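You operate a simulated robot arm through the tools that you are given. There is no shell and no other tool.

You are at the controls of a simulated robot arm. One attempt, no reset.

TASK
Swap the cracked green band under the yellow band guard for the orange band.
Fine: the rollers are locked off and stay so; the old band goes on the white band rest; shut the guard. Touch no guard or working part till the isolator is off, locked and tried. Drop, pinch and damage nothing.

Only the result counts: the job must be done as asked and must still hold three seconds after the hand-in. Knocking over, shifting, dropping, spilling or breaking anything else fails it.

THE ROBOT
A 7-joint arm with a two-finger parallel gripper, fixed in place. Base frame: the origin is on the floor under the middle of its stand, x ahead of it, y to its left, z up. Readings come in m, degrees, newtons and seconds.
It reaches about 1.247 m from its shoulder. Its first joint turns from -132.0 to 132.0 degrees. Payload 3.91 kg.
The tool frame sits at the grasp point between the pads (the TCP): z along the fingers, y along the line on which they close. The tips reach 0.03 m beyond it. The gripper opens to 0.11 m. The fingers are 0.02 m wide and 0.01 m thick; the gripper's body (0.048 by 0.112 m) begins 0.055 m behind the TCP.
Orientation is that of the tool frame in the base frame, as a unit quaternion [w, x, y, z]. With the fingers straight down and closing along the base's y, the tool's x points along the base's -x, its y along +y and its z along -z.

THE INTERFACE
- The arm moves only by the tool servo_tool. Its arguments are lists of equal length, an entry for each row: "travel": the shift along the base's x, y, z in m, a list of three; "turn": the turn, a rotation vector about the base's x, y, z in degrees, a list of three; "jaw": the opening, from 0 (shut) to 1 (fully open). In form: {"travel": [[x, y, z], ...], "turn": [[wx, wy, wz], ...], "jaw": [jaw, ...]}. A call has 1 to 20 rows; each row shifts and turns the commanded pose from where the row before left it. A row lasts 0.2 s, in which the tool goes at most 0.05 m and 8.6 degrees; a call with a longer step from one row to the next is refused whole, and so is a gripper value outside its range. Where a pose cannot be reached the arm comes as near as it can. A force on the tool above 40 N (or 10 N above the force at the start of the call, whichever is more), or a blocked arm, ends the call early, and 0.2 s more pass. Each finger travels about 0.108 m/s and halts on what it meets, pressing with about 43 N; the grip force reading is that of the motor and also rises with nothing between the fingers. The clock runs only during rows and for 0.2 s after the last one: add rows that do not move to give the fingers time. The reply holds the time, the measured pose of the TCP, the force on the tool along the base axes, the opening and the grip force, in the units named above and with some noise, with the torque about the TCP (base axes, N m) and any sound that the robot's microphone picked up, and new pictures: "pictures" is both (left out), scene, wrist or none.
- Cameras (640 x 400 px; columns grow to the right, rows downward): "scene" is fixed at [0.2215, 0.6514, 1.397]; the picture's right is [0.06, -1.00, 0.00], its down [-0.83, -0.05, -0.55] and it looks along [0.55, 0.03, -0.83] (base axes); focal length 214 px, centre (320, 200). "wrist" rides on the gripper at [0.072, 0.017, -0.103] in the tool frame; the picture's right is [-0.23, 0.97, 0.00], its down [-0.76, -0.18, -0.62] and it looks along [-0.61, -0.14, 0.78] (tool axes); focal length 222 px, centre (320, 200). There is no depth. A picture from a camera that has moved, and an enlarged one, comes with that camera's place and axes in the base frame and with its lens.
- inspect(camera, box): a new picture of the part [left, top, right, bottom] of that camera's present view, enlarged. No time passes.
- job_done(): hands the job in; it is judged then, once.

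Places have to be worked out from the pictures, the camera data and where the tool is seen. Open the gripper and draw the arm clear of the work before you hand the job in, unless the task says otherwise.

The tools are called as name(argument=value, ...) on one line, values as JSON. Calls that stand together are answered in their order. servo_tool: Moves the arm, as the interface text tells. Its arguments: {"type":"object","properties":{"travel":{"type":"array","items":{"type":"array","items":{"type":"number"}}},"turn":{"type":"array","items":{"type":"array","items":{"type":"number"}}},"jaw":{"type":"array","items":{"type":"number"}},"pictures":{"type":"string","enum":["both","scene","wrist","none"]}},"required":["travel","turn","jaw"]} The other tools are called the same way: inspect (camera, box) takes an enlarged picture of a part of a camera's view; job_done () hands the job in.

At the start:

```text
time_s: 0.0
position: [0.3252, 0.5559, 1.1763]
tool_rot: [0.0, 0.001, 1.0, 0.0]
ft_force: [-0.4, -0.7, 0.4]
moment: [-0.04, 0.02, 0.03]
width: 0.1101
finger_force: 0.0
```

scene: 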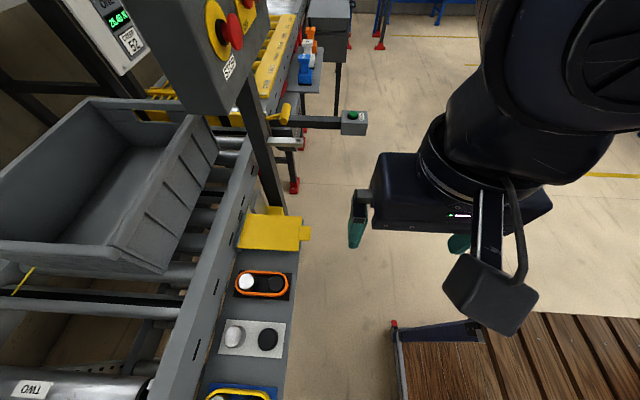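
wrist: 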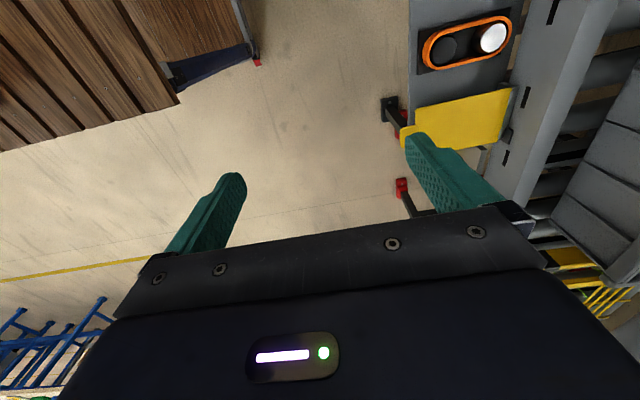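

I'll begin by looking closely at the scene: the guard, bands, isolator and button boxes.

inspect(camera="scene", box=[200, 190, 340, 278])

inspect(camera="scene", box=[180, 250, 340, 400])

inspect(camera="scene", box=[60, 0, 300, 150])

inspect(camera="scene", box=[230, 0, 390, 150])

inspect(camera="wrist", box=[360, 0, 640, 220])

```text
4.55 times, centred on (270, 234) of scene
camera zoom: at [0.2215, 0.6514, 1.397], right [0.06, -1.0, 0.0], down [-0.83, -0.05, -0.55], along [0.55, 0.03, -0.83], focal length 975 px, centre (547, 46)
```

zoom: 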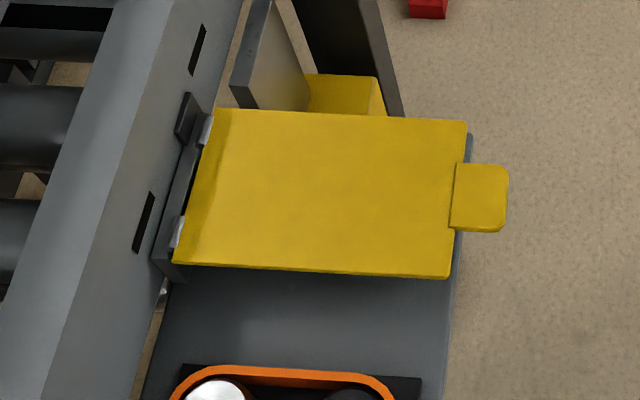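

```text
2.67 times, centred on (260, 325) of scene
camera zoom: at [0.2215, 0.6514, 1.397], right [0.06, -1.0, 0.0], down [-0.83, -0.05, -0.55], along [0.55, 0.03, -0.83], focal length 572 px, centre (480, -133)
```

zoom: 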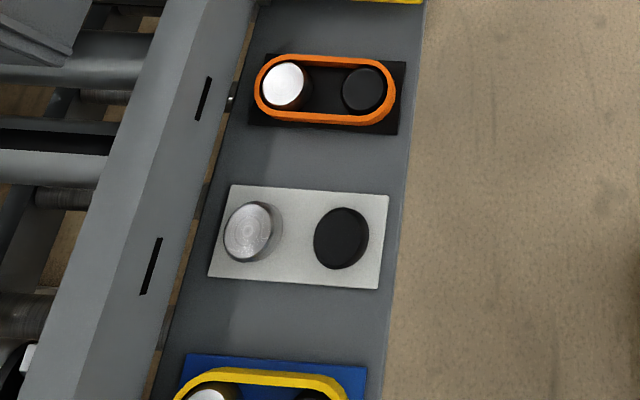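

```text
2.67 times, centred on (180, 75) of scene
camera zoom: at [0.2215, 0.6514, 1.397], right [0.06, -1.0, 0.0], down [-0.83, -0.05, -0.55], along [0.55, 0.03, -0.83], focal length 572 px, centre (693, 533)
```

zoom: 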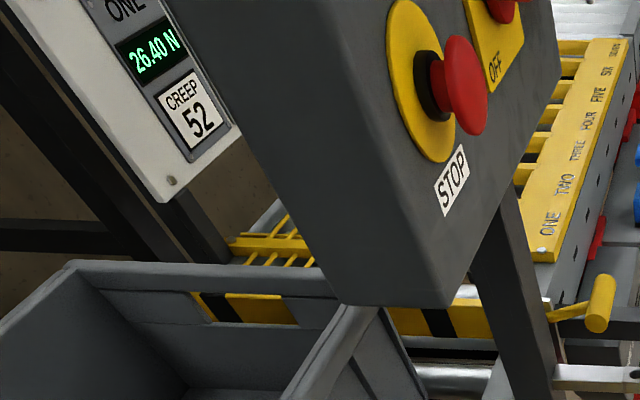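

```text
2.67 times, centred on (310, 75) of scene
camera zoom: at [0.2215, 0.6514, 1.397], right [0.06, -1.0, 0.0], down [-0.83, -0.05, -0.55], along [0.55, 0.03, -0.83], focal length 572 px, centre (347, 533)
```

zoom: 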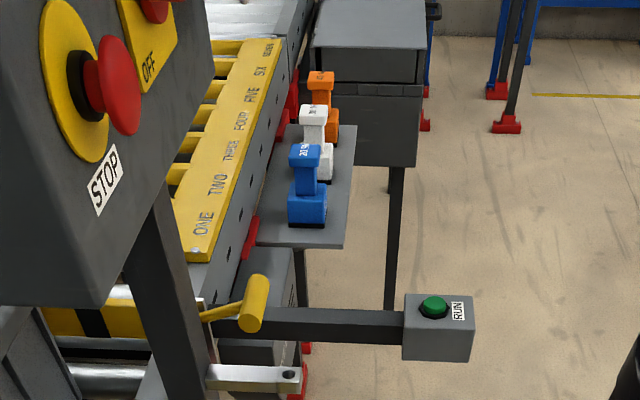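

```text
1.82 times, centred on (500, 110) of wrist
camera zoom: at [0.2525, 0.5729, 1.2787], right [0.23, 0.97, 0.0], down [0.76, -0.18, 0.62], along [0.61, -0.14, -0.78], focal length 404 px, centre (-7, 364)
```

zoom: 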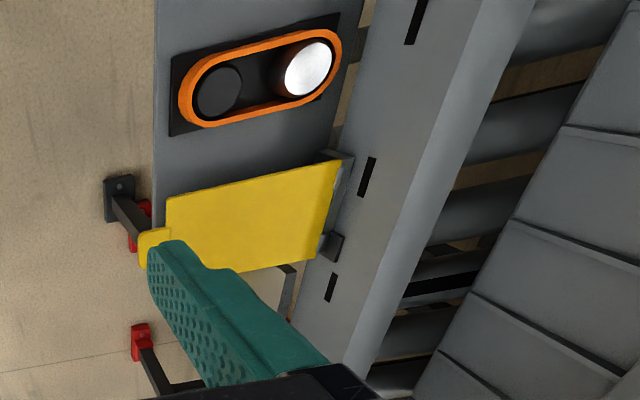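

inspect(camera="scene", box=[190, 0, 300, 70])

inspect(camera="scene", box=[250, 0, 370, 80])

inspect(camera="scene", box=[230, 80, 390, 220])

inspect(camera="scene", box=[0, 200, 220, 400])

inspect(camera="scene", box=[60, 0, 180, 100])

```text
5.71 times, centred on (245, 35) of scene
camera zoom: at [0.2215, 0.6514, 1.397], right [0.06, -1.0, 0.0], down [-0.83, -0.05, -0.55], along [0.55, 0.03, -0.83], focal length 1226 px, centre (749, 1143)
```

zoom: 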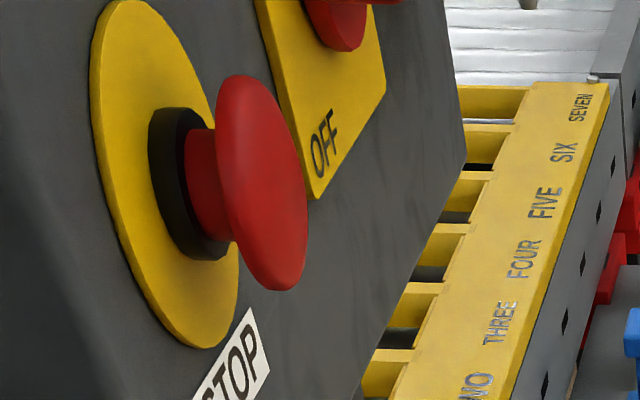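

```text
5.00 times, centred on (310, 40) of scene
camera zoom: at [0.2215, 0.6514, 1.397], right [0.06, -1.0, 0.0], down [-0.83, -0.05, -0.55], along [0.55, 0.03, -0.83], focal length 1072 px, centre (370, 1000)
```

zoom: 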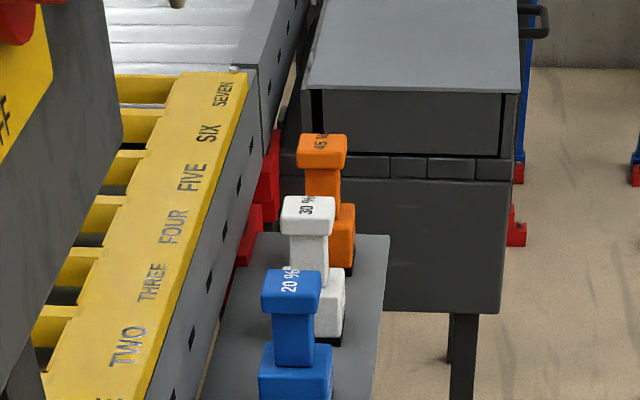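

```text
2.86 times, centred on (310, 150) of scene
camera zoom: at [0.2215, 0.6514, 1.397], right [0.06, -1.0, 0.0], down [-0.83, -0.05, -0.55], along [0.55, 0.03, -0.83], focal length 613 px, centre (349, 343)
```

zoom: 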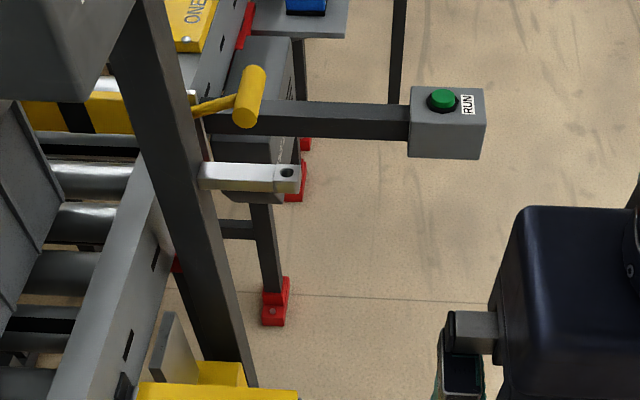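

```text
2.00 times, centred on (110, 300) of scene
camera zoom: at [0.2215, 0.6514, 1.397], right [0.06, -1.0, 0.0], down [-0.83, -0.05, -0.55], along [0.55, 0.03, -0.83], focal length 429 px, centre (740, 0)
```

zoom: 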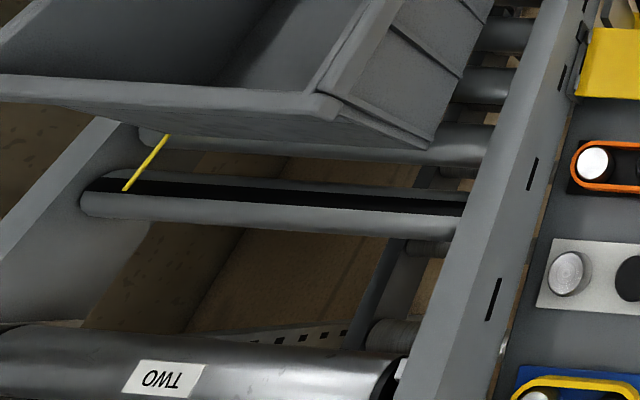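

```text
4.00 times, centred on (120, 50) of scene
camera zoom: at [0.2215, 0.6514, 1.397], right [0.06, -1.0, 0.0], down [-0.83, -0.05, -0.55], along [0.55, 0.03, -0.83], focal length 858 px, centre (1120, 800)
```

zoom: 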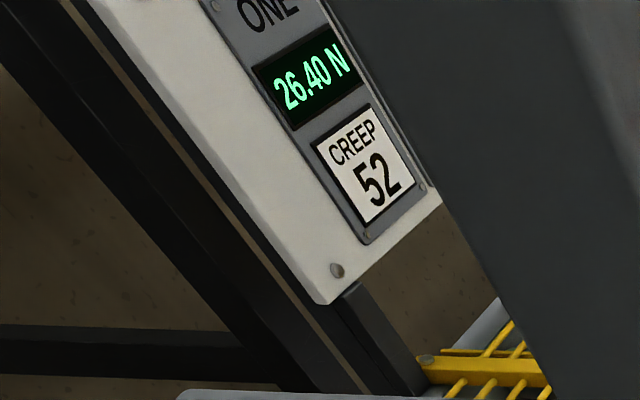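

Bands sit on a shelf around y≈0.8, z≈0.83 (orange x≈0.34, white rest x≈0.22, guard x≈0.45), with a control box (STOP / OFF isolator) up on a post further back. I need a better view of the isolator face, so I back off towards the robot while yawing the wrist camera to look along +y.

servo_tool(travel=[[0.012, -0.025, 0.012], [0.012, -0.025, 0.012], [0.012, -0.025, 0.012], [0.012, -0.025, 0.012], [0.012, -0.025, 0.012], [0.012, -0.025, 0.012], [0.012, -0.025, 0.012], [0.012, -0.025, 0.012], [0.012, -0.025, 0.012], [0.012, -0.025, 0.012]], turn=[[0, 0, 7], [0, 0, 7], [0, 0, 7], [0, 0, 7], [0, 0, 7], [0, 0, 7], [0, 0, 7], [0, 0, 7], [0, 0, 7], [0, 0, 7]], jaw=[1, 1, 1, 1, 1, 1, 1, 1, 1, 1])

```text
time_s: 2.2
position: [0.4451, 0.3076, 1.297]
tool_rot: [-0.001, -0.574, 0.819, 0.001]
ft_force: [-0.1, 0.1, -1.2]
moment: [-0.04, 0.01, 0.01]
width: 0.11
finger_force: 0.0
camera wrist: at [0.4039, 0.2469, 1.399], right [-0.84, 0.54, 0.0], down [0.43, 0.66, 0.62], along [0.34, 0.52, -0.78], focal length 222 px, centre (320, 200)
```

scene: 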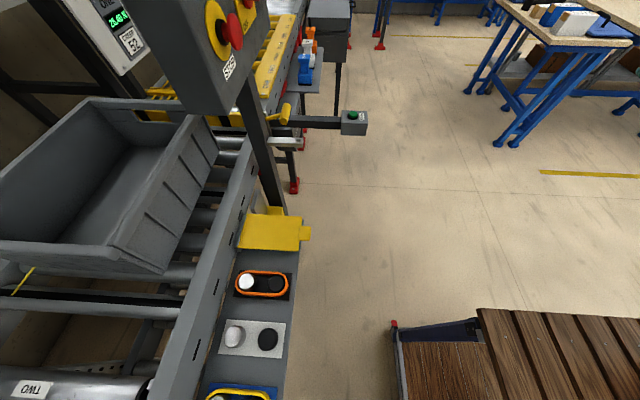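
wrist: 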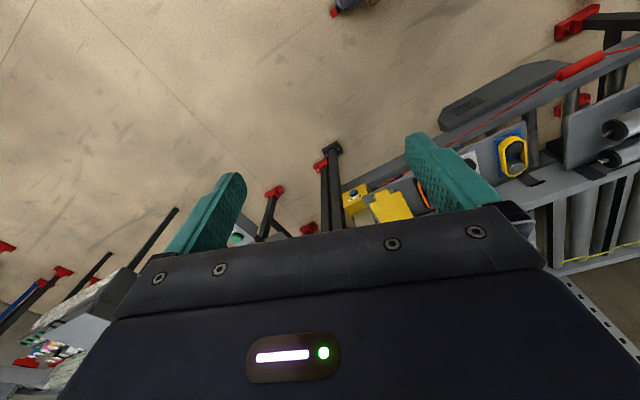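

inspect(camera="wrist", box=[300, 130, 440, 230])

inspect(camera="wrist", box=[430, 60, 640, 200])

inspect(camera="wrist", box=[0, 180, 160, 380])

inspect(camera="scene", box=[480, 0, 640, 160])

inspect(camera="scene", box=[340, 280, 640, 400])

```text
4.00 times, centred on (370, 180) of wrist
camera zoom: at [0.4039, 0.2469, 1.399], right [-0.84, 0.54, 0.0], down [0.43, 0.66, 0.62], along [0.34, 0.52, -0.78], focal length 888 px, centre (120, 280)
```

zoom: 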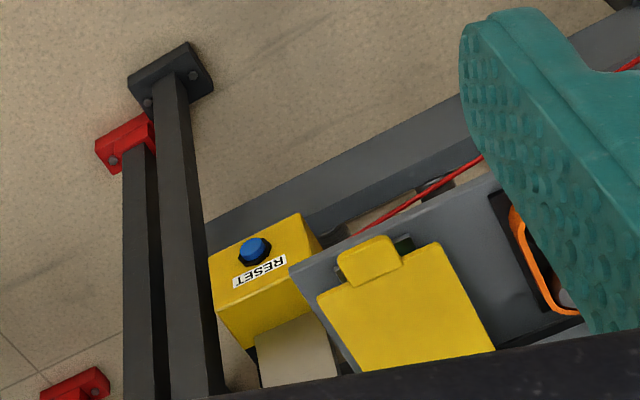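

```text
2.86 times, centred on (535, 130) of wrist
camera zoom: at [0.4039, 0.2469, 1.399], right [-0.84, 0.54, 0.0], down [0.43, 0.66, 0.62], along [0.34, 0.52, -0.78], focal length 635 px, centre (-294, 400)
```

zoom: 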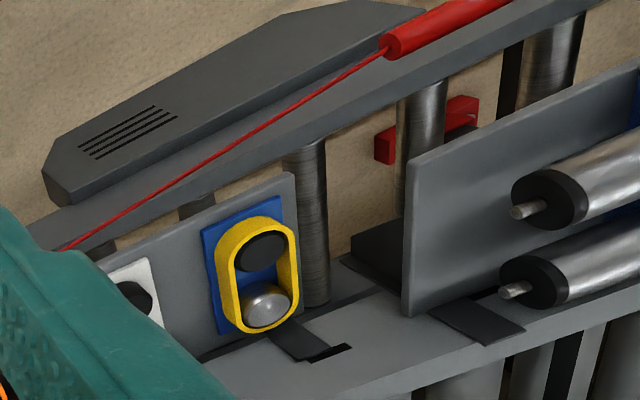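

```text
2.00 times, centred on (80, 280) of wrist
camera zoom: at [0.4039, 0.2469, 1.399], right [-0.84, 0.54, 0.0], down [0.43, 0.66, 0.62], along [0.34, 0.52, -0.78], focal length 444 px, centre (800, 40)
```

zoom: 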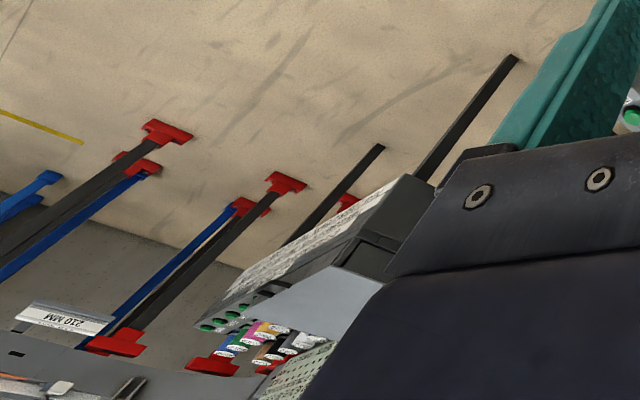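

```text
2.50 times, centred on (560, 80) of scene
camera zoom: at [0.2215, 0.6514, 1.397], right [0.06, -1.0, 0.0], down [-0.83, -0.05, -0.55], along [0.55, 0.03, -0.83], focal length 536 px, centre (-280, 500)
```

zoom: 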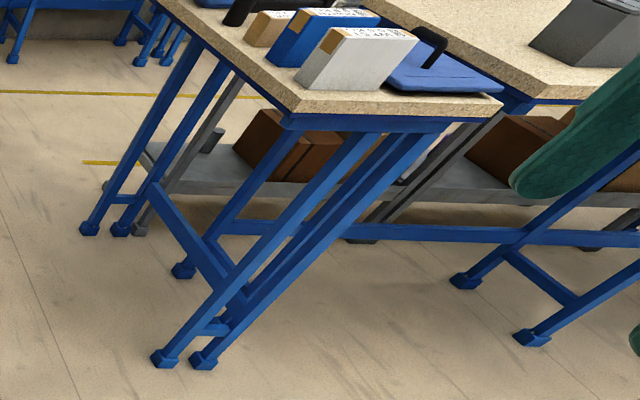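

```text
2.13 times, centred on (490, 340) of scene
camera zoom: at [0.2215, 0.6514, 1.397], right [0.06, -1.0, 0.0], down [-0.83, -0.05, -0.55], along [0.55, 0.03, -0.83], focal length 458 px, centre (-43, -99)
```

zoom: 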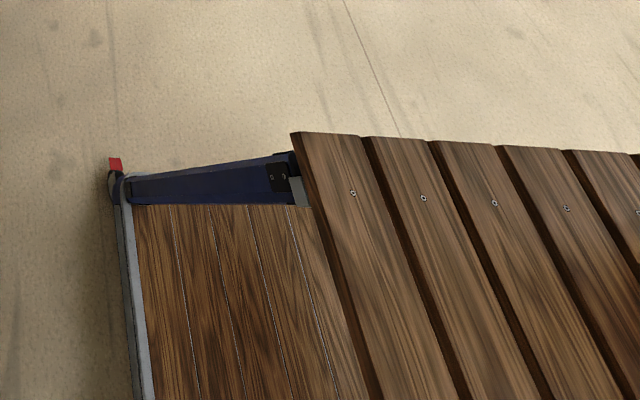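

The small yellow box beside the guard is a RESET button (blue), and there is a red pull-cord along the front of the shelf – both to be avoided. I now turn the tool horizontal, pointing +y, to look at the isolator face from the front while staying well back (y≈0.4).

servo_tool(travel=[[-0.01, 0.005, 0], [-0.01, 0.005, 0], [-0.01, 0.005, 0], [-0.01, 0.005, 0], [-0.01, 0.005, 0], [-0.01, 0.005, 0], [-0.01, 0.005, 0], [-0.01, 0.005, 0], [-0.01, 0.005, 0]], turn=[[0, 0, -7.8], [0, 0, -7.8], [0, 0, -7.8], [0, 0, -7.8], [0, 0, -7.8], [0, 0, -7.8], [0, 0, -7.8], [0, 0, -7.8], [0, 0, -7.6]], jaw=[1, 1, 1, 1, 1, 1, 1, 1, 1], pictures="none")

servo_tool(travel=[[0, 0.005, 0], [0, 0.005, 0], [0, 0.005, 0], [0, 0.005, 0], [0, 0.005, 0], [0, 0.005, 0], [0, 0.005, 0], [0, 0.005, 0], [0, 0.005, 0]], turn=[[8, 0, 0], [8, 0, 0], [8, 0, 0], [8, 0, 0], [8, 0, 0], [8, 0, 0], [8, 0, 0], [8, 0, 0], [8, 0, 0]], jaw=[1, 1, 1, 1, 1, 1, 1, 1, 1])

```text
time_s: 4.2
position: [0.3533, 0.3507, 1.2936]
tool_rot: [0.0, 0.002, 1.0, 0.0]
ft_force: [-0.5, 0.8, 0.2]
moment: [-0.01, 0.0, 0.01]
width: 0.1099
finger_force: 0.2
```

```text
time_s: 6.2
position: [0.3544, 0.3961, 1.2947]
tool_rot: [0.0, 0.0, 0.809, 0.588]
ft_force: [-0.7, -0.2, 1.2]
moment: [0.0, -0.02, -0.01]
width: 0.11
finger_force: 0.1
camera wrist: at [0.2819, 0.3026, 1.3425], right [0.23, 0.3, 0.93], down [0.76, -0.65, 0.02], along [0.61, 0.7, -0.38], focal length 222 px, centre (320, 200)
```

scene: 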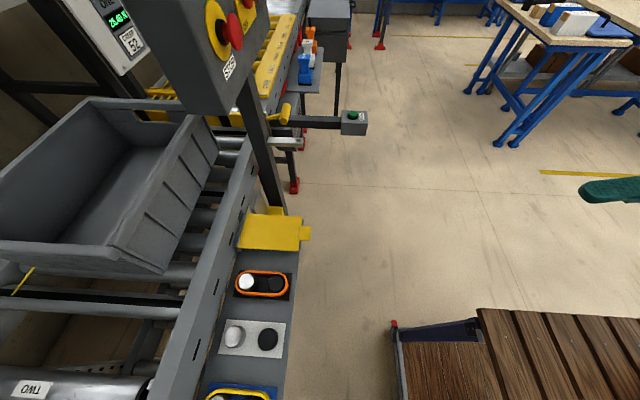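
wrist: 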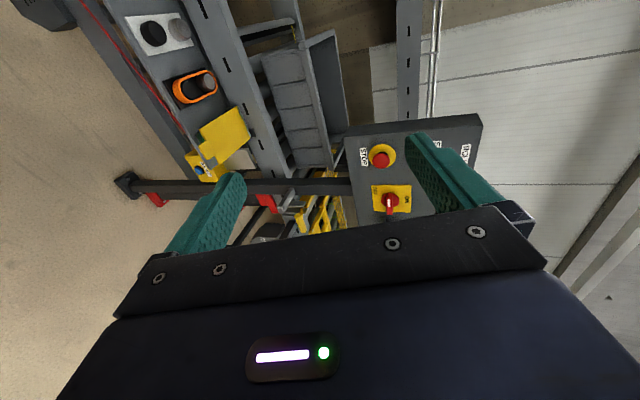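

Now I can see the control box with STOP and a rotary isolator. I zoom in for details.

inspect(camera="wrist", box=[330, 110, 490, 220])

inspect(camera="wrist", box=[100, 100, 350, 250])

inspect(camera="wrist", box=[100, 0, 300, 130])

```text
3.64 times, centred on (410, 165) of wrist
camera zoom: at [0.2819, 0.3026, 1.3425], right [0.23, 0.3, 0.93], down [0.76, -0.65, 0.02], along [0.61, 0.7, -0.38], focal length 808 px, centre (-7, 327)
```

zoom: 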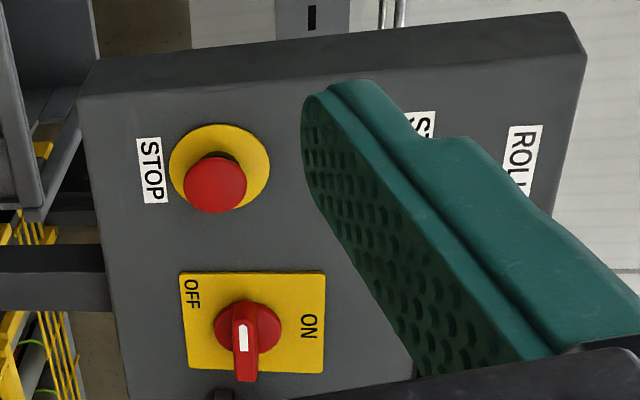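

```text
2.56 times, centred on (225, 175) of wrist
camera zoom: at [0.2819, 0.3026, 1.3425], right [0.23, 0.3, 0.93], down [0.76, -0.65, 0.02], along [0.61, 0.7, -0.38], focal length 569 px, centre (563, 264)
```

zoom: 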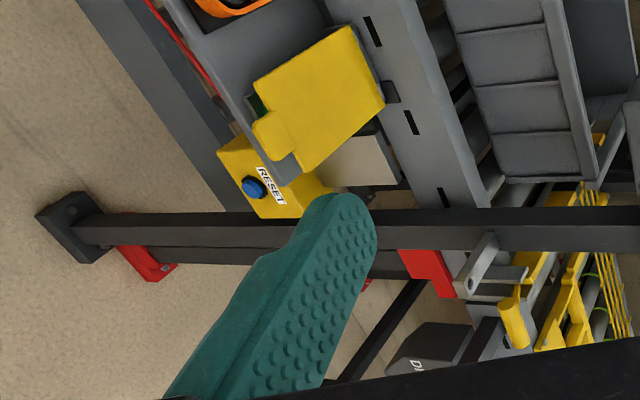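

```text
3.08 times, centred on (200, 65) of wrist
camera zoom: at [0.2819, 0.3026, 1.3425], right [0.23, 0.3, 0.93], down [0.76, -0.65, 0.02], along [0.61, 0.7, -0.38], focal length 684 px, centre (689, 615)
```

zoom: 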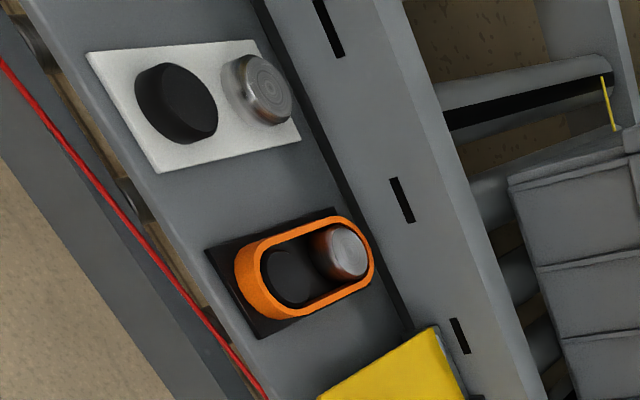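

The isolator plate is about [0.72, 0.815, 1.29] (STOP at about [0.574, 0.815, 1.277]). I roll the tool so the camera sits above the gripper and upright, moving to about [0.6, 0.38, 1.4] for a more frontal view.

servo_tool(travel=[[0, 0, 0], [0, 0, 0], [0.022, 0, 0.01], [0.022, 0, 0.01], [0.022, 0, 0.01], [0.022, 0, 0.01], [0.022, 0, 0.01], [0.022, 0, 0.01], [0.022, 0, 0.01], [0.022, 0, 0.01], [0.022, 0, 0.01], [0.022, 0, 0.01], [0.022, 0, 0.01]], turn=[[8.5, 0, 0], [8.5, 0, 0], [0, 8.2, 0], [0, 8.2, 0], [0, 8.2, 0], [0, 8.2, 0], [0, 8.2, 0], [0, 8.2, 0], [0, 8.2, 0], [0, 8.2, 0], [0, 8.2, 0], [0, 8.2, 0], [0, 8, 0]], jaw=[1, 1, 1, 1, 1, 1, 1, 1, 1, 1, 1, 1, 1])

```text
time_s: 9.0
position: [0.5954, 0.3957, 1.408]
tool_rot: [0.505, -0.496, -0.503, -0.495]
ft_force: [-0.3, -0.3, 0.3]
moment: [-0.03, -0.01, -0.05]
width: 0.11
finger_force: 0.0
camera wrist: at [0.6147, 0.2941, 1.4791], right [0.97, 0.02, -0.23], down [-0.17, -0.63, -0.76], along [-0.16, 0.78, -0.61], focal length 222 px, centre (320, 200)
```

scene: 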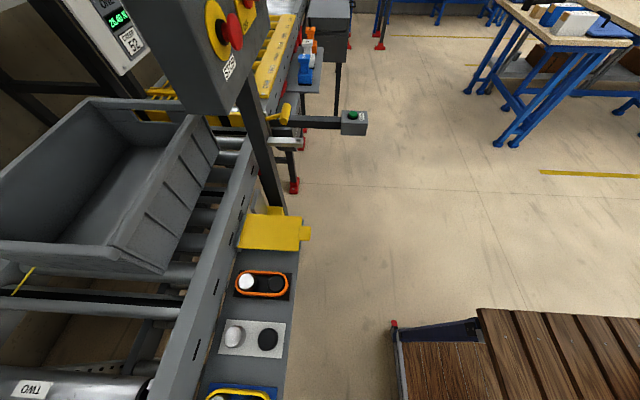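
wrist: 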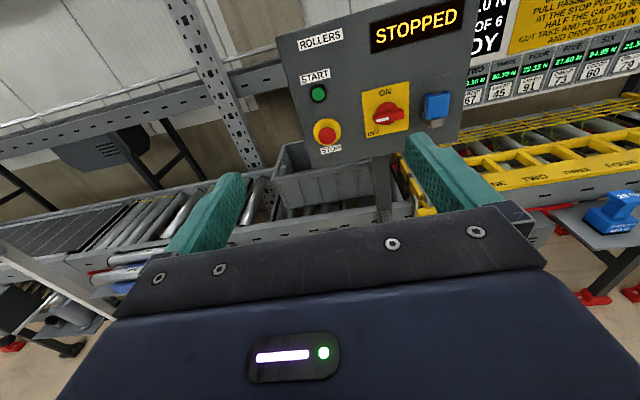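

Excellent – upright view. The panel shows ROLLERS "STOPPED", START (green), STOP, isolator, and a blue thing to the right (probably a padlock). Zooming in.

inspect(camera="wrist", box=[280, 0, 480, 170])

inspect(camera="wrist", box=[350, 70, 470, 150])

inspect(camera="wrist", box=[440, 0, 640, 120])

```text
2.35 times, centred on (380, 85) of wrist
camera zoom: at [0.6147, 0.2941, 1.4791], right [0.97, 0.02, -0.23], down [-0.17, -0.63, -0.76], along [-0.16, 0.78, -0.61], focal length 523 px, centre (179, 471)
```

zoom: 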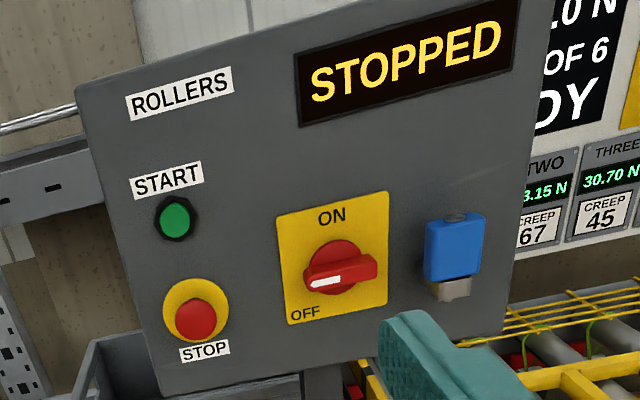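

```text
5.00 times, centred on (410, 110) of wrist
camera zoom: at [0.6147, 0.2941, 1.4791], right [0.97, 0.02, -0.23], down [-0.17, -0.63, -0.76], along [-0.16, 0.78, -0.61], focal length 1111 px, centre (-130, 650)
```

zoom: 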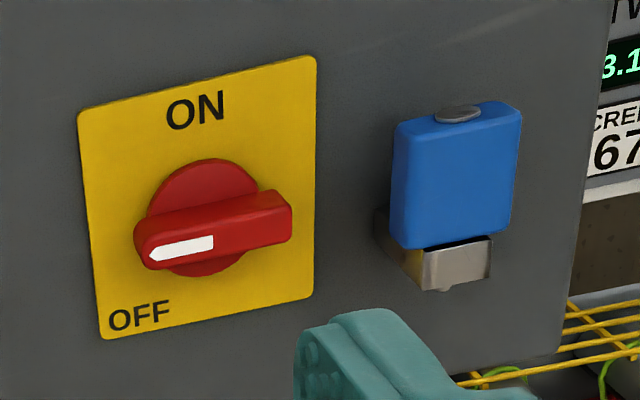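

```text
3.20 times, centred on (540, 60) of wrist
camera zoom: at [0.6147, 0.2941, 1.4791], right [0.97, 0.02, -0.23], down [-0.17, -0.63, -0.76], along [-0.16, 0.78, -0.61], focal length 711 px, centre (-384, 648)
```

zoom: 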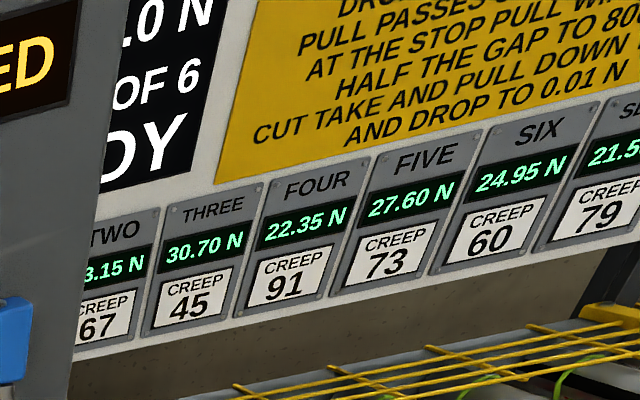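

The isolator handle's white arrow points left (9 o'clock), ON label at top, OFF at the lower left, and a blue padlock-like item hangs on a steel holder at the right. I move closer (still 0.18 m off the panel) to read the switch position and find where the lock goes.

servo_tool(travel=[[0.025, 0.035, 0], [0.025, 0.035, 0], [0.025, 0.035, 0], [0.025, 0.035, 0], [0.025, 0.035, 0]], turn=[[0, 0, 0], [0, 0, 0], [0, 0, 0], [0, 0, 0], [0, 0, 0]], jaw=[1, 1, 1, 1, 1], pictures="wrist")

inspect(camera="wrist", box=[180, 60, 440, 222])

```text
time_s: 10.2
position: [0.7188, 0.5708, 1.4069]
tool_rot: [-0.505, 0.494, 0.505, 0.496]
ft_force: [-1.2, 0.0, 1.5]
moment: [-0.09, -0.01, -0.05]
width: 0.1099
finger_force: 0.1
camera wrist: at [0.7363, 0.4687, 1.4785], right [0.97, 0.02, -0.23], down [-0.17, -0.63, -0.76], along [-0.15, 0.78, -0.61], focal length 222 px, centre (320, 200)
```

wrist: 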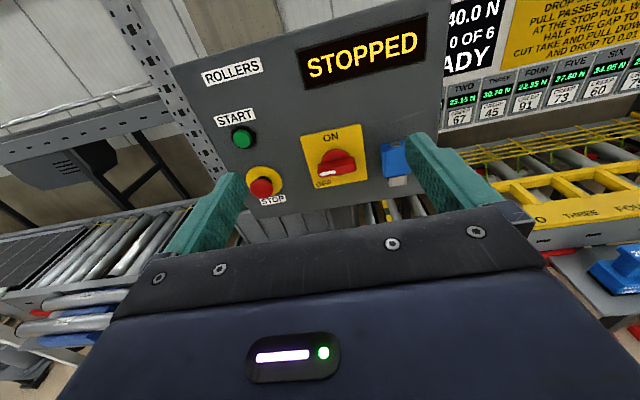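

```text
2.46 times, centred on (310, 141) of wrist
camera zoom: at [0.7363, 0.4687, 1.4785], right [0.97, 0.02, -0.23], down [-0.17, -0.63, -0.76], along [-0.15, 0.78, -0.61], focal length 547 px, centre (345, 345)
```

zoom: 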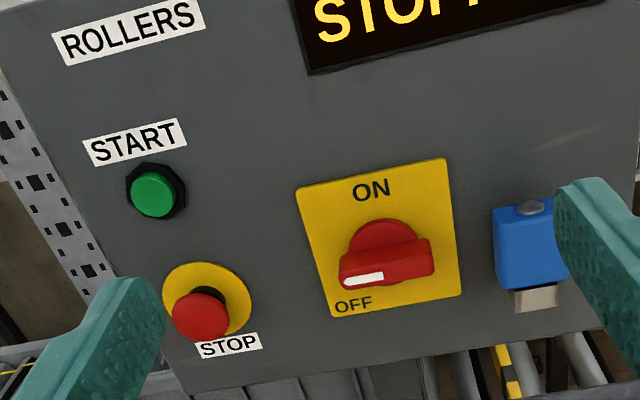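

The arrow seems to be at the OFF side already; I need a straight-on, closer look at the switch, its lock point and the padlock. Lowering and tilting the camera to look horizontally, staying ≥0.17 m off the panel.

servo_tool(travel=[[0, 0.0, -0.035], [0, 0.0, -0.035], [0, 0.0, -0.035], [0, 0.0, -0.035], [0, 0.0, -0.035]], turn=[[7.6, 0, 0], [7.6, 0, 0], [7.6, 0, 0], [7.6, 0, 0], [7.6, 0, 0]], jaw=[1, 1, 1, 1, 1], pictures="wrist")

inspect(camera="wrist", box=[200, 40, 440, 190])

```text
time_s: 11.4
position: [0.7226, 0.5696, 1.2305]
tool_rot: [0.638, -0.302, -0.315, -0.634]
ft_force: [-1.2, -0.6, 1.0]
moment: [-0.06, 0.02, -0.08]
width: 0.11
finger_force: 0.0
camera wrist: at [0.7408, 0.4442, 1.2232], right [0.97, 0.15, -0.17], down [-0.17, -0.02, -0.99], along [-0.15, 0.99, 0.01], focal length 222 px, centre (320, 200)
```

wrist: 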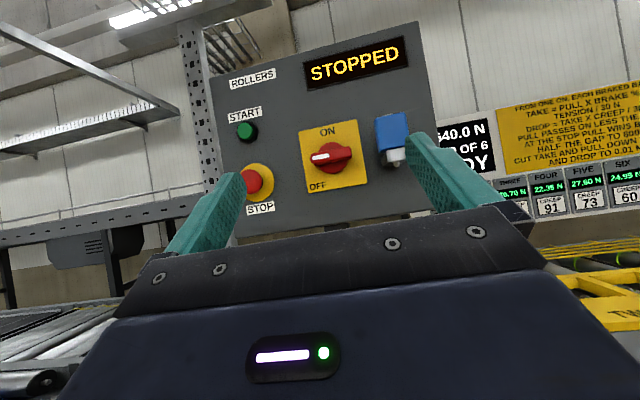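

```text
2.67 times, centred on (320, 115) of wrist
camera zoom: at [0.7408, 0.4442, 1.2232], right [0.97, 0.15, -0.17], down [-0.17, -0.02, -0.99], along [-0.15, 0.99, 0.01], focal length 592 px, centre (320, 427)
```

zoom: 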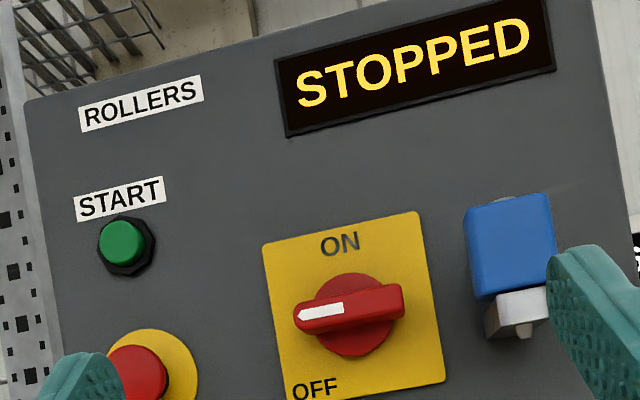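

inspect(camera="wrist", box=[365, 105, 425, 175])

inspect(camera="wrist", box=[295, 115, 375, 200])

inspect(camera="wrist", box=[430, 70, 640, 220])

```text
5.71 times, centred on (395, 140) of wrist
camera zoom: at [0.7408, 0.4442, 1.2232], right [0.97, 0.15, -0.17], down [-0.17, -0.02, -0.99], along [-0.15, 0.99, 0.01], focal length 1269 px, centre (-109, 543)
```

zoom: 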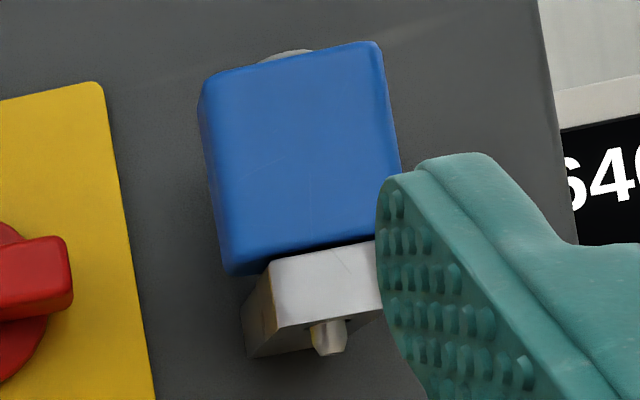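

```text
4.71 times, centred on (335, 158) of wrist
camera zoom: at [0.7408, 0.4442, 1.2232], right [0.97, 0.15, -0.17], down [-0.17, -0.02, -0.99], along [-0.15, 0.99, 0.01], focal length 1045 px, centre (249, 400)
```

zoom: 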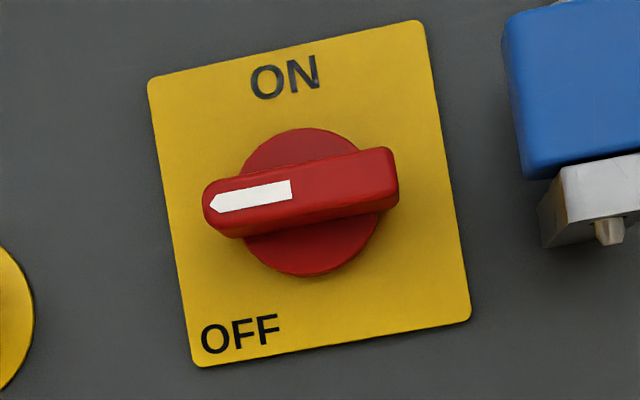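

```text
2.67 times, centred on (535, 145) of wrist
camera zoom: at [0.7408, 0.4442, 1.2232], right [0.97, 0.15, -0.17], down [-0.17, -0.02, -0.99], along [-0.15, 0.99, 0.01], focal length 592 px, centre (-253, 347)
```

zoom: 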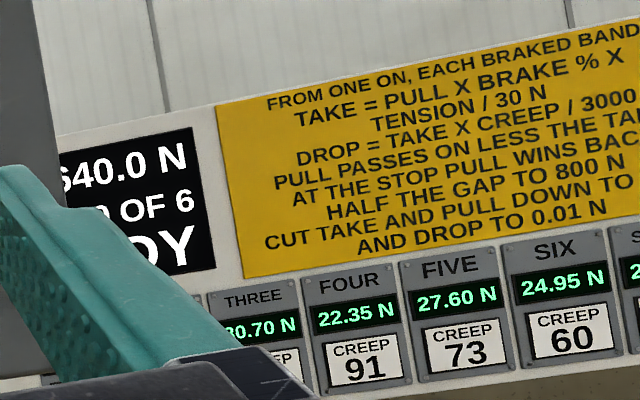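

The padlock's pin goes down through a steel eye beside the isolator, and the pointer is at 9 o'clock. I move closer to look at the lock/eye and at the empty drilled bracket on the post (~[0.70, 0.74, 0.975]).

servo_tool(travel=[[0.03, 0.02, 0], [0.03, 0.02, 0], [0.03, 0.02, 0]], turn=[[0, 0, 0], [0, 0, 0], [0, 0, 0]], jaw=[1, 1, 1], pictures="wrist")

inspect(camera="wrist", box=[220, 80, 420, 205])

```text
time_s: 12.2
position: [0.8152, 0.6325, 1.2313]
tool_rot: [0.637, -0.305, -0.315, -0.633]
ft_force: [0.1, 0.6, 0.4]
moment: [-0.04, 0.02, -0.01]
width: 0.1101
finger_force: 0.0
camera wrist: at [0.8338, 0.5071, 1.2239], right [0.97, 0.15, -0.17], down [-0.17, -0.02, -0.99], along [-0.16, 0.99, 0.0], focal length 222 px, centre (320, 200)
```

wrist: 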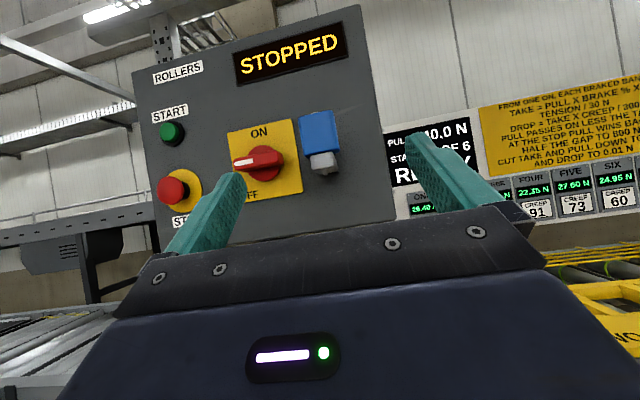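

```text
3.20 times, centred on (320, 142) of wrist
camera zoom: at [0.8338, 0.5071, 1.2239], right [0.97, 0.15, -0.17], down [-0.17, -0.02, -0.99], along [-0.16, 0.99, 0.0], focal length 711 px, centre (320, 384)
```

zoom: 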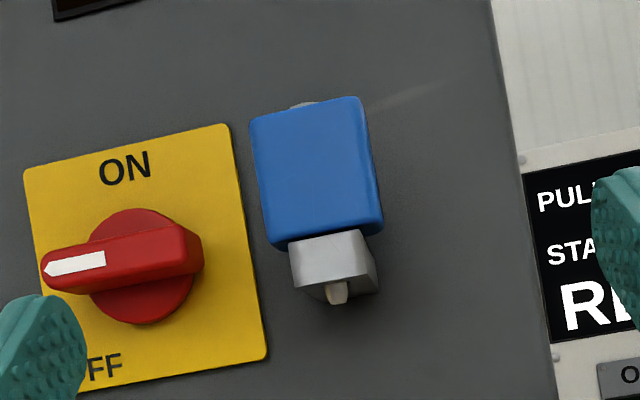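

The lock is in an eye right beside the isolator. Now I look at the empty bracket on the post below.

servo_tool(travel=[[-0.023, -0.03, -0.02], [-0.023, -0.03, -0.02], [-0.023, -0.03, -0.02], [-0.023, -0.03, -0.02], [-0.023, -0.03, -0.02]], turn=[[-7.6, 0, 0], [-7.6, 0, 0], [-7.6, 0, 0], [-7.6, 0, 0], [-7.6, 0, 0]], jaw=[1, 1, 1, 1, 1], pictures="wrist")

inspect(camera="wrist", box=[200, 40, 440, 210])

```text
time_s: 13.4
position: [0.6977, 0.4789, 1.1288]
tool_rot: [-0.504, 0.497, 0.504, 0.495]
ft_force: [-0.3, 0.5, -0.8]
moment: [0.04, -0.03, 0.04]
width: 0.1099
finger_force: 0.2
camera wrist: at [0.7175, 0.3764, 1.2009], right [0.97, 0.02, -0.23], down [-0.17, -0.63, -0.76], along [-0.16, 0.78, -0.61], focal length 222 px, centre (320, 200)
```

wrist: 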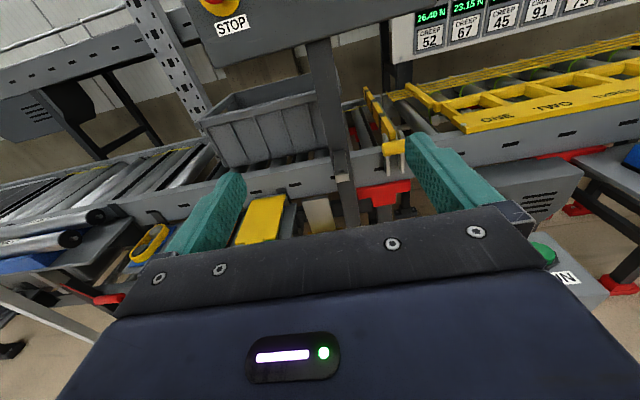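

```text
2.35 times, centred on (320, 125) of wrist
camera zoom: at [0.7175, 0.3764, 1.2009], right [0.97, 0.02, -0.23], down [-0.17, -0.63, -0.76], along [-0.16, 0.78, -0.61], focal length 523 px, centre (320, 376)
```

zoom: 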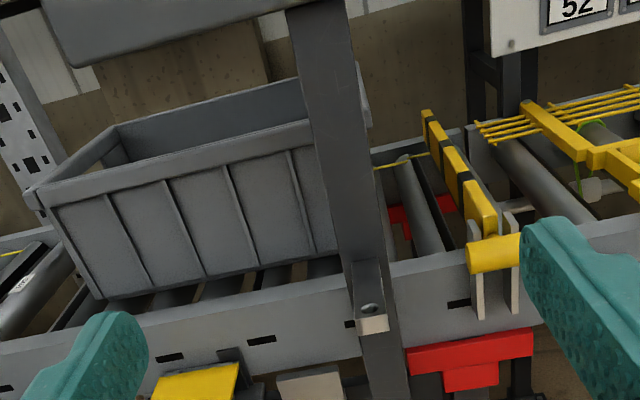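

The drilled bracket on the post is an empty lock park, while the lock's pin is through the eye beside the isolator with the pointer at OFF (90° from ON): it appears off and locked. It still has to be tried, so I close the fingers and go to the START button (~[0.580, 0.806, 1.366]), stopping short.

servo_tool(travel=[[-0.0197, 0, 0.0395], [-0.0197, 0, 0.0395], [-0.0197, 0, 0.0395], [-0.0197, 0, 0.0395], [-0.0197, 0, 0.0395], [-0.0197, 0, 0.0395], [0, 0.04, 0], [0, 0.04, 0], [0, 0.04, 0], [0, 0.04, 0], [0, 0.03, 0]], turn=[[0, 0, 0], [0, 0, 0], [0, 0, 0], [0, 0, 0], [0, 0, 0], [0, 0, 0], [0, 0, 0], [0, 0, 0], [0, 0, 0], [0, 0, 0], [0, 0, 0]], jaw=[0.5, 0, 0, 0, 0, 0, 0, 0, 0, 0, 0])

inspect(camera="wrist", box=[220, 40, 440, 220])

```text
time_s: 15.8
position: [0.5778, 0.6697, 1.3676]
tool_rot: [-0.504, 0.496, 0.504, 0.496]
ft_force: [-0.3, -0.7, 0.2]
moment: [-0.03, 0.01, -0.03]
width: 0.0002
finger_force: 37.4
camera wrist: at [0.596, 0.5671, 1.4393], right [0.97, 0.02, -0.23], down [-0.17, -0.63, -0.76], along [-0.15, 0.78, -0.61], focal length 222 px, centre (320, 200)
```

scene: 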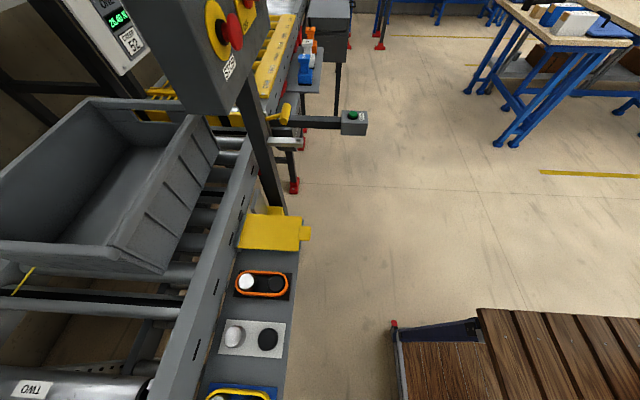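
wrist: 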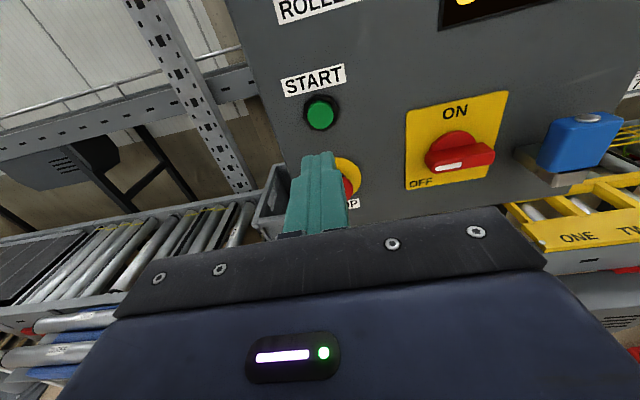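

```text
2.22 times, centred on (330, 130) of wrist
camera zoom: at [0.596, 0.5671, 1.4393], right [0.97, 0.02, -0.23], down [-0.17, -0.63, -0.76], along [-0.15, 0.78, -0.61], focal length 494 px, centre (298, 356)
```

zoom: 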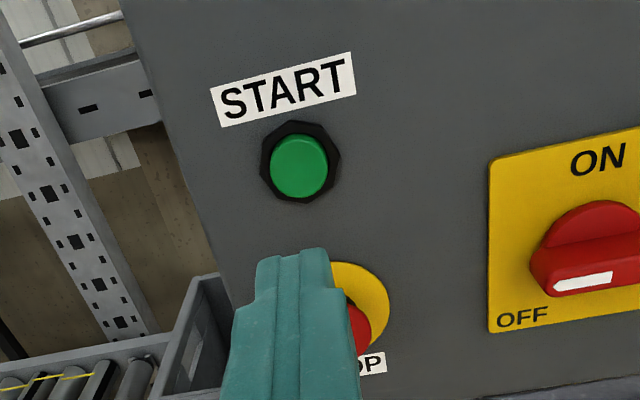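

START centre refines to about [0.576, 0.80, 1.366], straight ahead of the tips. I advance most of the way and check alignment.

servo_tool(travel=[[-0.0005, 0.02, 0], [-0.0005, 0.02, 0], [-0.0005, 0.02, -0.001], [0, 0.015, 0]], turn=[[0, 0, 0], [0, 0, 0], [0, 0, 0], [0, 0, 0]], jaw=[0, 0, 0, 0], pictures="wrist")

inspect(camera="wrist", box=[220, 40, 440, 220])

```text
time_s: 16.8
position: [0.5786, 0.7449, 1.366]
tool_rot: [-0.504, 0.496, 0.504, 0.496]
ft_force: [0.0, -0.1, -0.3]
moment: [0.01, 0.02, 0.02]
width: 0.0
finger_force: 38.0
camera wrist: at [0.5974, 0.6426, 1.4387], right [0.97, 0.02, -0.23], down [-0.17, -0.63, -0.76], along [-0.15, 0.78, -0.61], focal length 222 px, centre (320, 200)
```

wrist: 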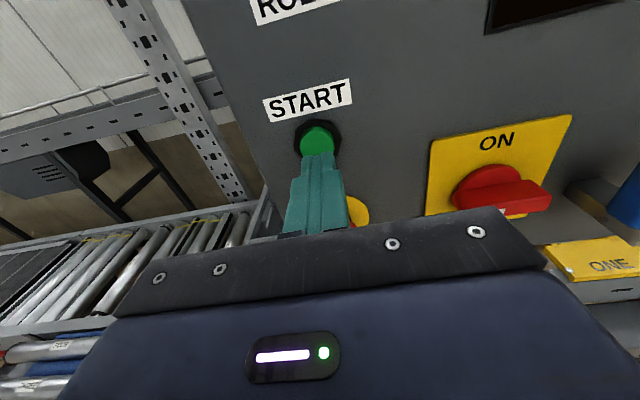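

```text
2.22 times, centred on (330, 130) of wrist
camera zoom: at [0.5974, 0.6426, 1.4387], right [0.97, 0.02, -0.23], down [-0.17, -0.63, -0.76], along [-0.15, 0.78, -0.61], focal length 494 px, centre (298, 356)
```

zoom: 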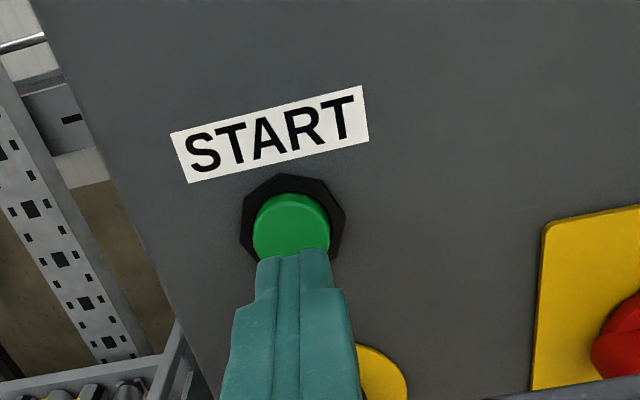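

Tip lined up with START, about 2 cm short. Now a slow press in small steps, watching force.

servo_tool(travel=[[-0.0005, 0.005, 0], [-0.0005, 0.005, 0], [0, 0.004, 0], [0, 0.003, 0]], turn=[[0, 0, 0], [0, 0, 0], [0, 0, 0], [0, 0, 0]], jaw=[0, 0, 0, 0], pictures="wrist")

```text
time_s: 17.8
position: [0.5759, 0.7631, 1.3672]
tool_rot: [0.504, -0.496, -0.504, -0.496]
ft_force: [-0.6, 0.1, 0.0]
moment: [0.01, -0.02, 0.01]
width: 0.0
finger_force: 37.3
camera wrist: at [0.595, 0.6604, 1.4395], right [0.97, 0.02, -0.23], down [-0.17, -0.63, -0.76], along [-0.16, 0.78, -0.61], focal length 222 px, centre (320, 200)
```

wrist: 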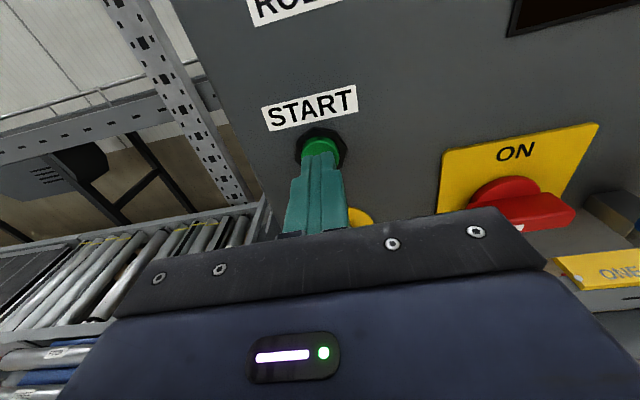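

servo_tool(travel=[[0, 0.003, 0], [0, 0.003, 0], [0, 0.002, 0]], turn=[[0, 0, 0], [0, 0, 0], [0, 0, 0]], jaw=[0, 0, 0], pictures="wrist")

inspect(camera="wrist", box=[260, 70, 400, 200])

```text
time_s: 18.6
position: [0.5763, 0.7712, 1.3674]
tool_rot: [-0.504, 0.496, 0.504, 0.496]
ft_force: [0.3, 0.8, 0.6]
moment: [-0.05, -0.02, 0.02]
width: 0.0
finger_force: 37.6
camera wrist: at [0.5951, 0.6677, 1.4388], right [0.97, 0.02, -0.23], down [-0.17, -0.63, -0.76], along [-0.16, 0.78, -0.61], focal length 222 px, centre (320, 200)
```

wrist: 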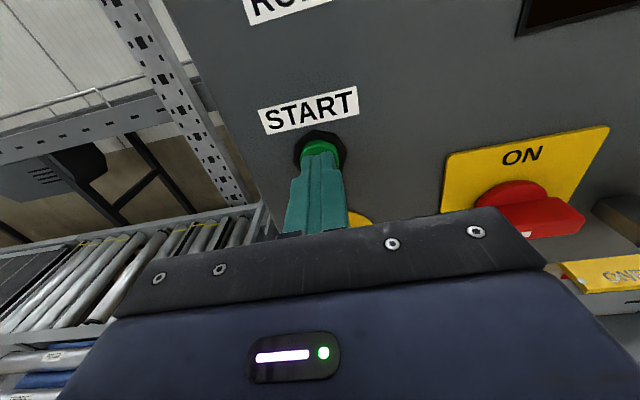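

```text
3.08 times, centred on (330, 135) of wrist
camera zoom: at [0.5951, 0.6677, 1.4388], right [0.97, 0.02, -0.23], down [-0.17, -0.63, -0.76], along [-0.16, 0.78, -0.61], focal length 684 px, centre (289, 400)
```

zoom: 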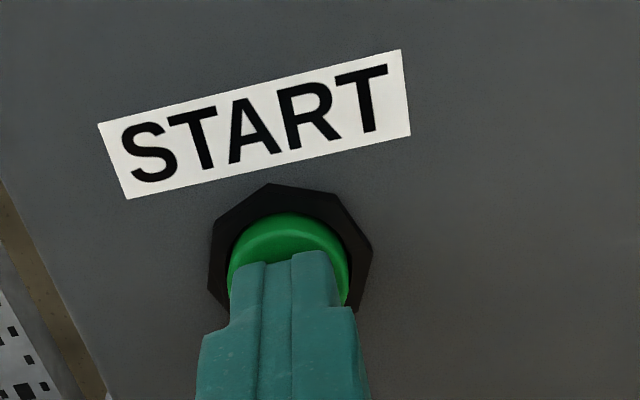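

servo_tool(travel=[[0, 0.002, 0], [0, 0.002, 0], [0, 0.002, 0]], turn=[[0, 0, 0], [0, 0, 0], [0, 0, 0]], jaw=[0, 0, 0], pictures="wrist")

```text
time_s: 19.4
position: [0.5771, 0.776, 1.3684]
tool_rot: [0.505, -0.495, -0.505, -0.495]
ft_force: [-0.8, -3.4, 2.4]
moment: [0.05, 0.03, -0.01]
width: 0.0001
finger_force: 38.1
heard: click
camera wrist: at [0.5954, 0.6739, 1.439], right [0.97, 0.02, -0.23], down [-0.17, -0.63, -0.76], along [-0.15, 0.78, -0.61], focal length 222 px, centre (320, 200)
```

wrist: 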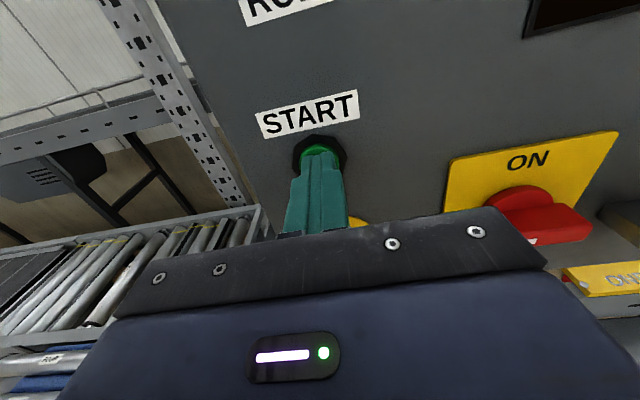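

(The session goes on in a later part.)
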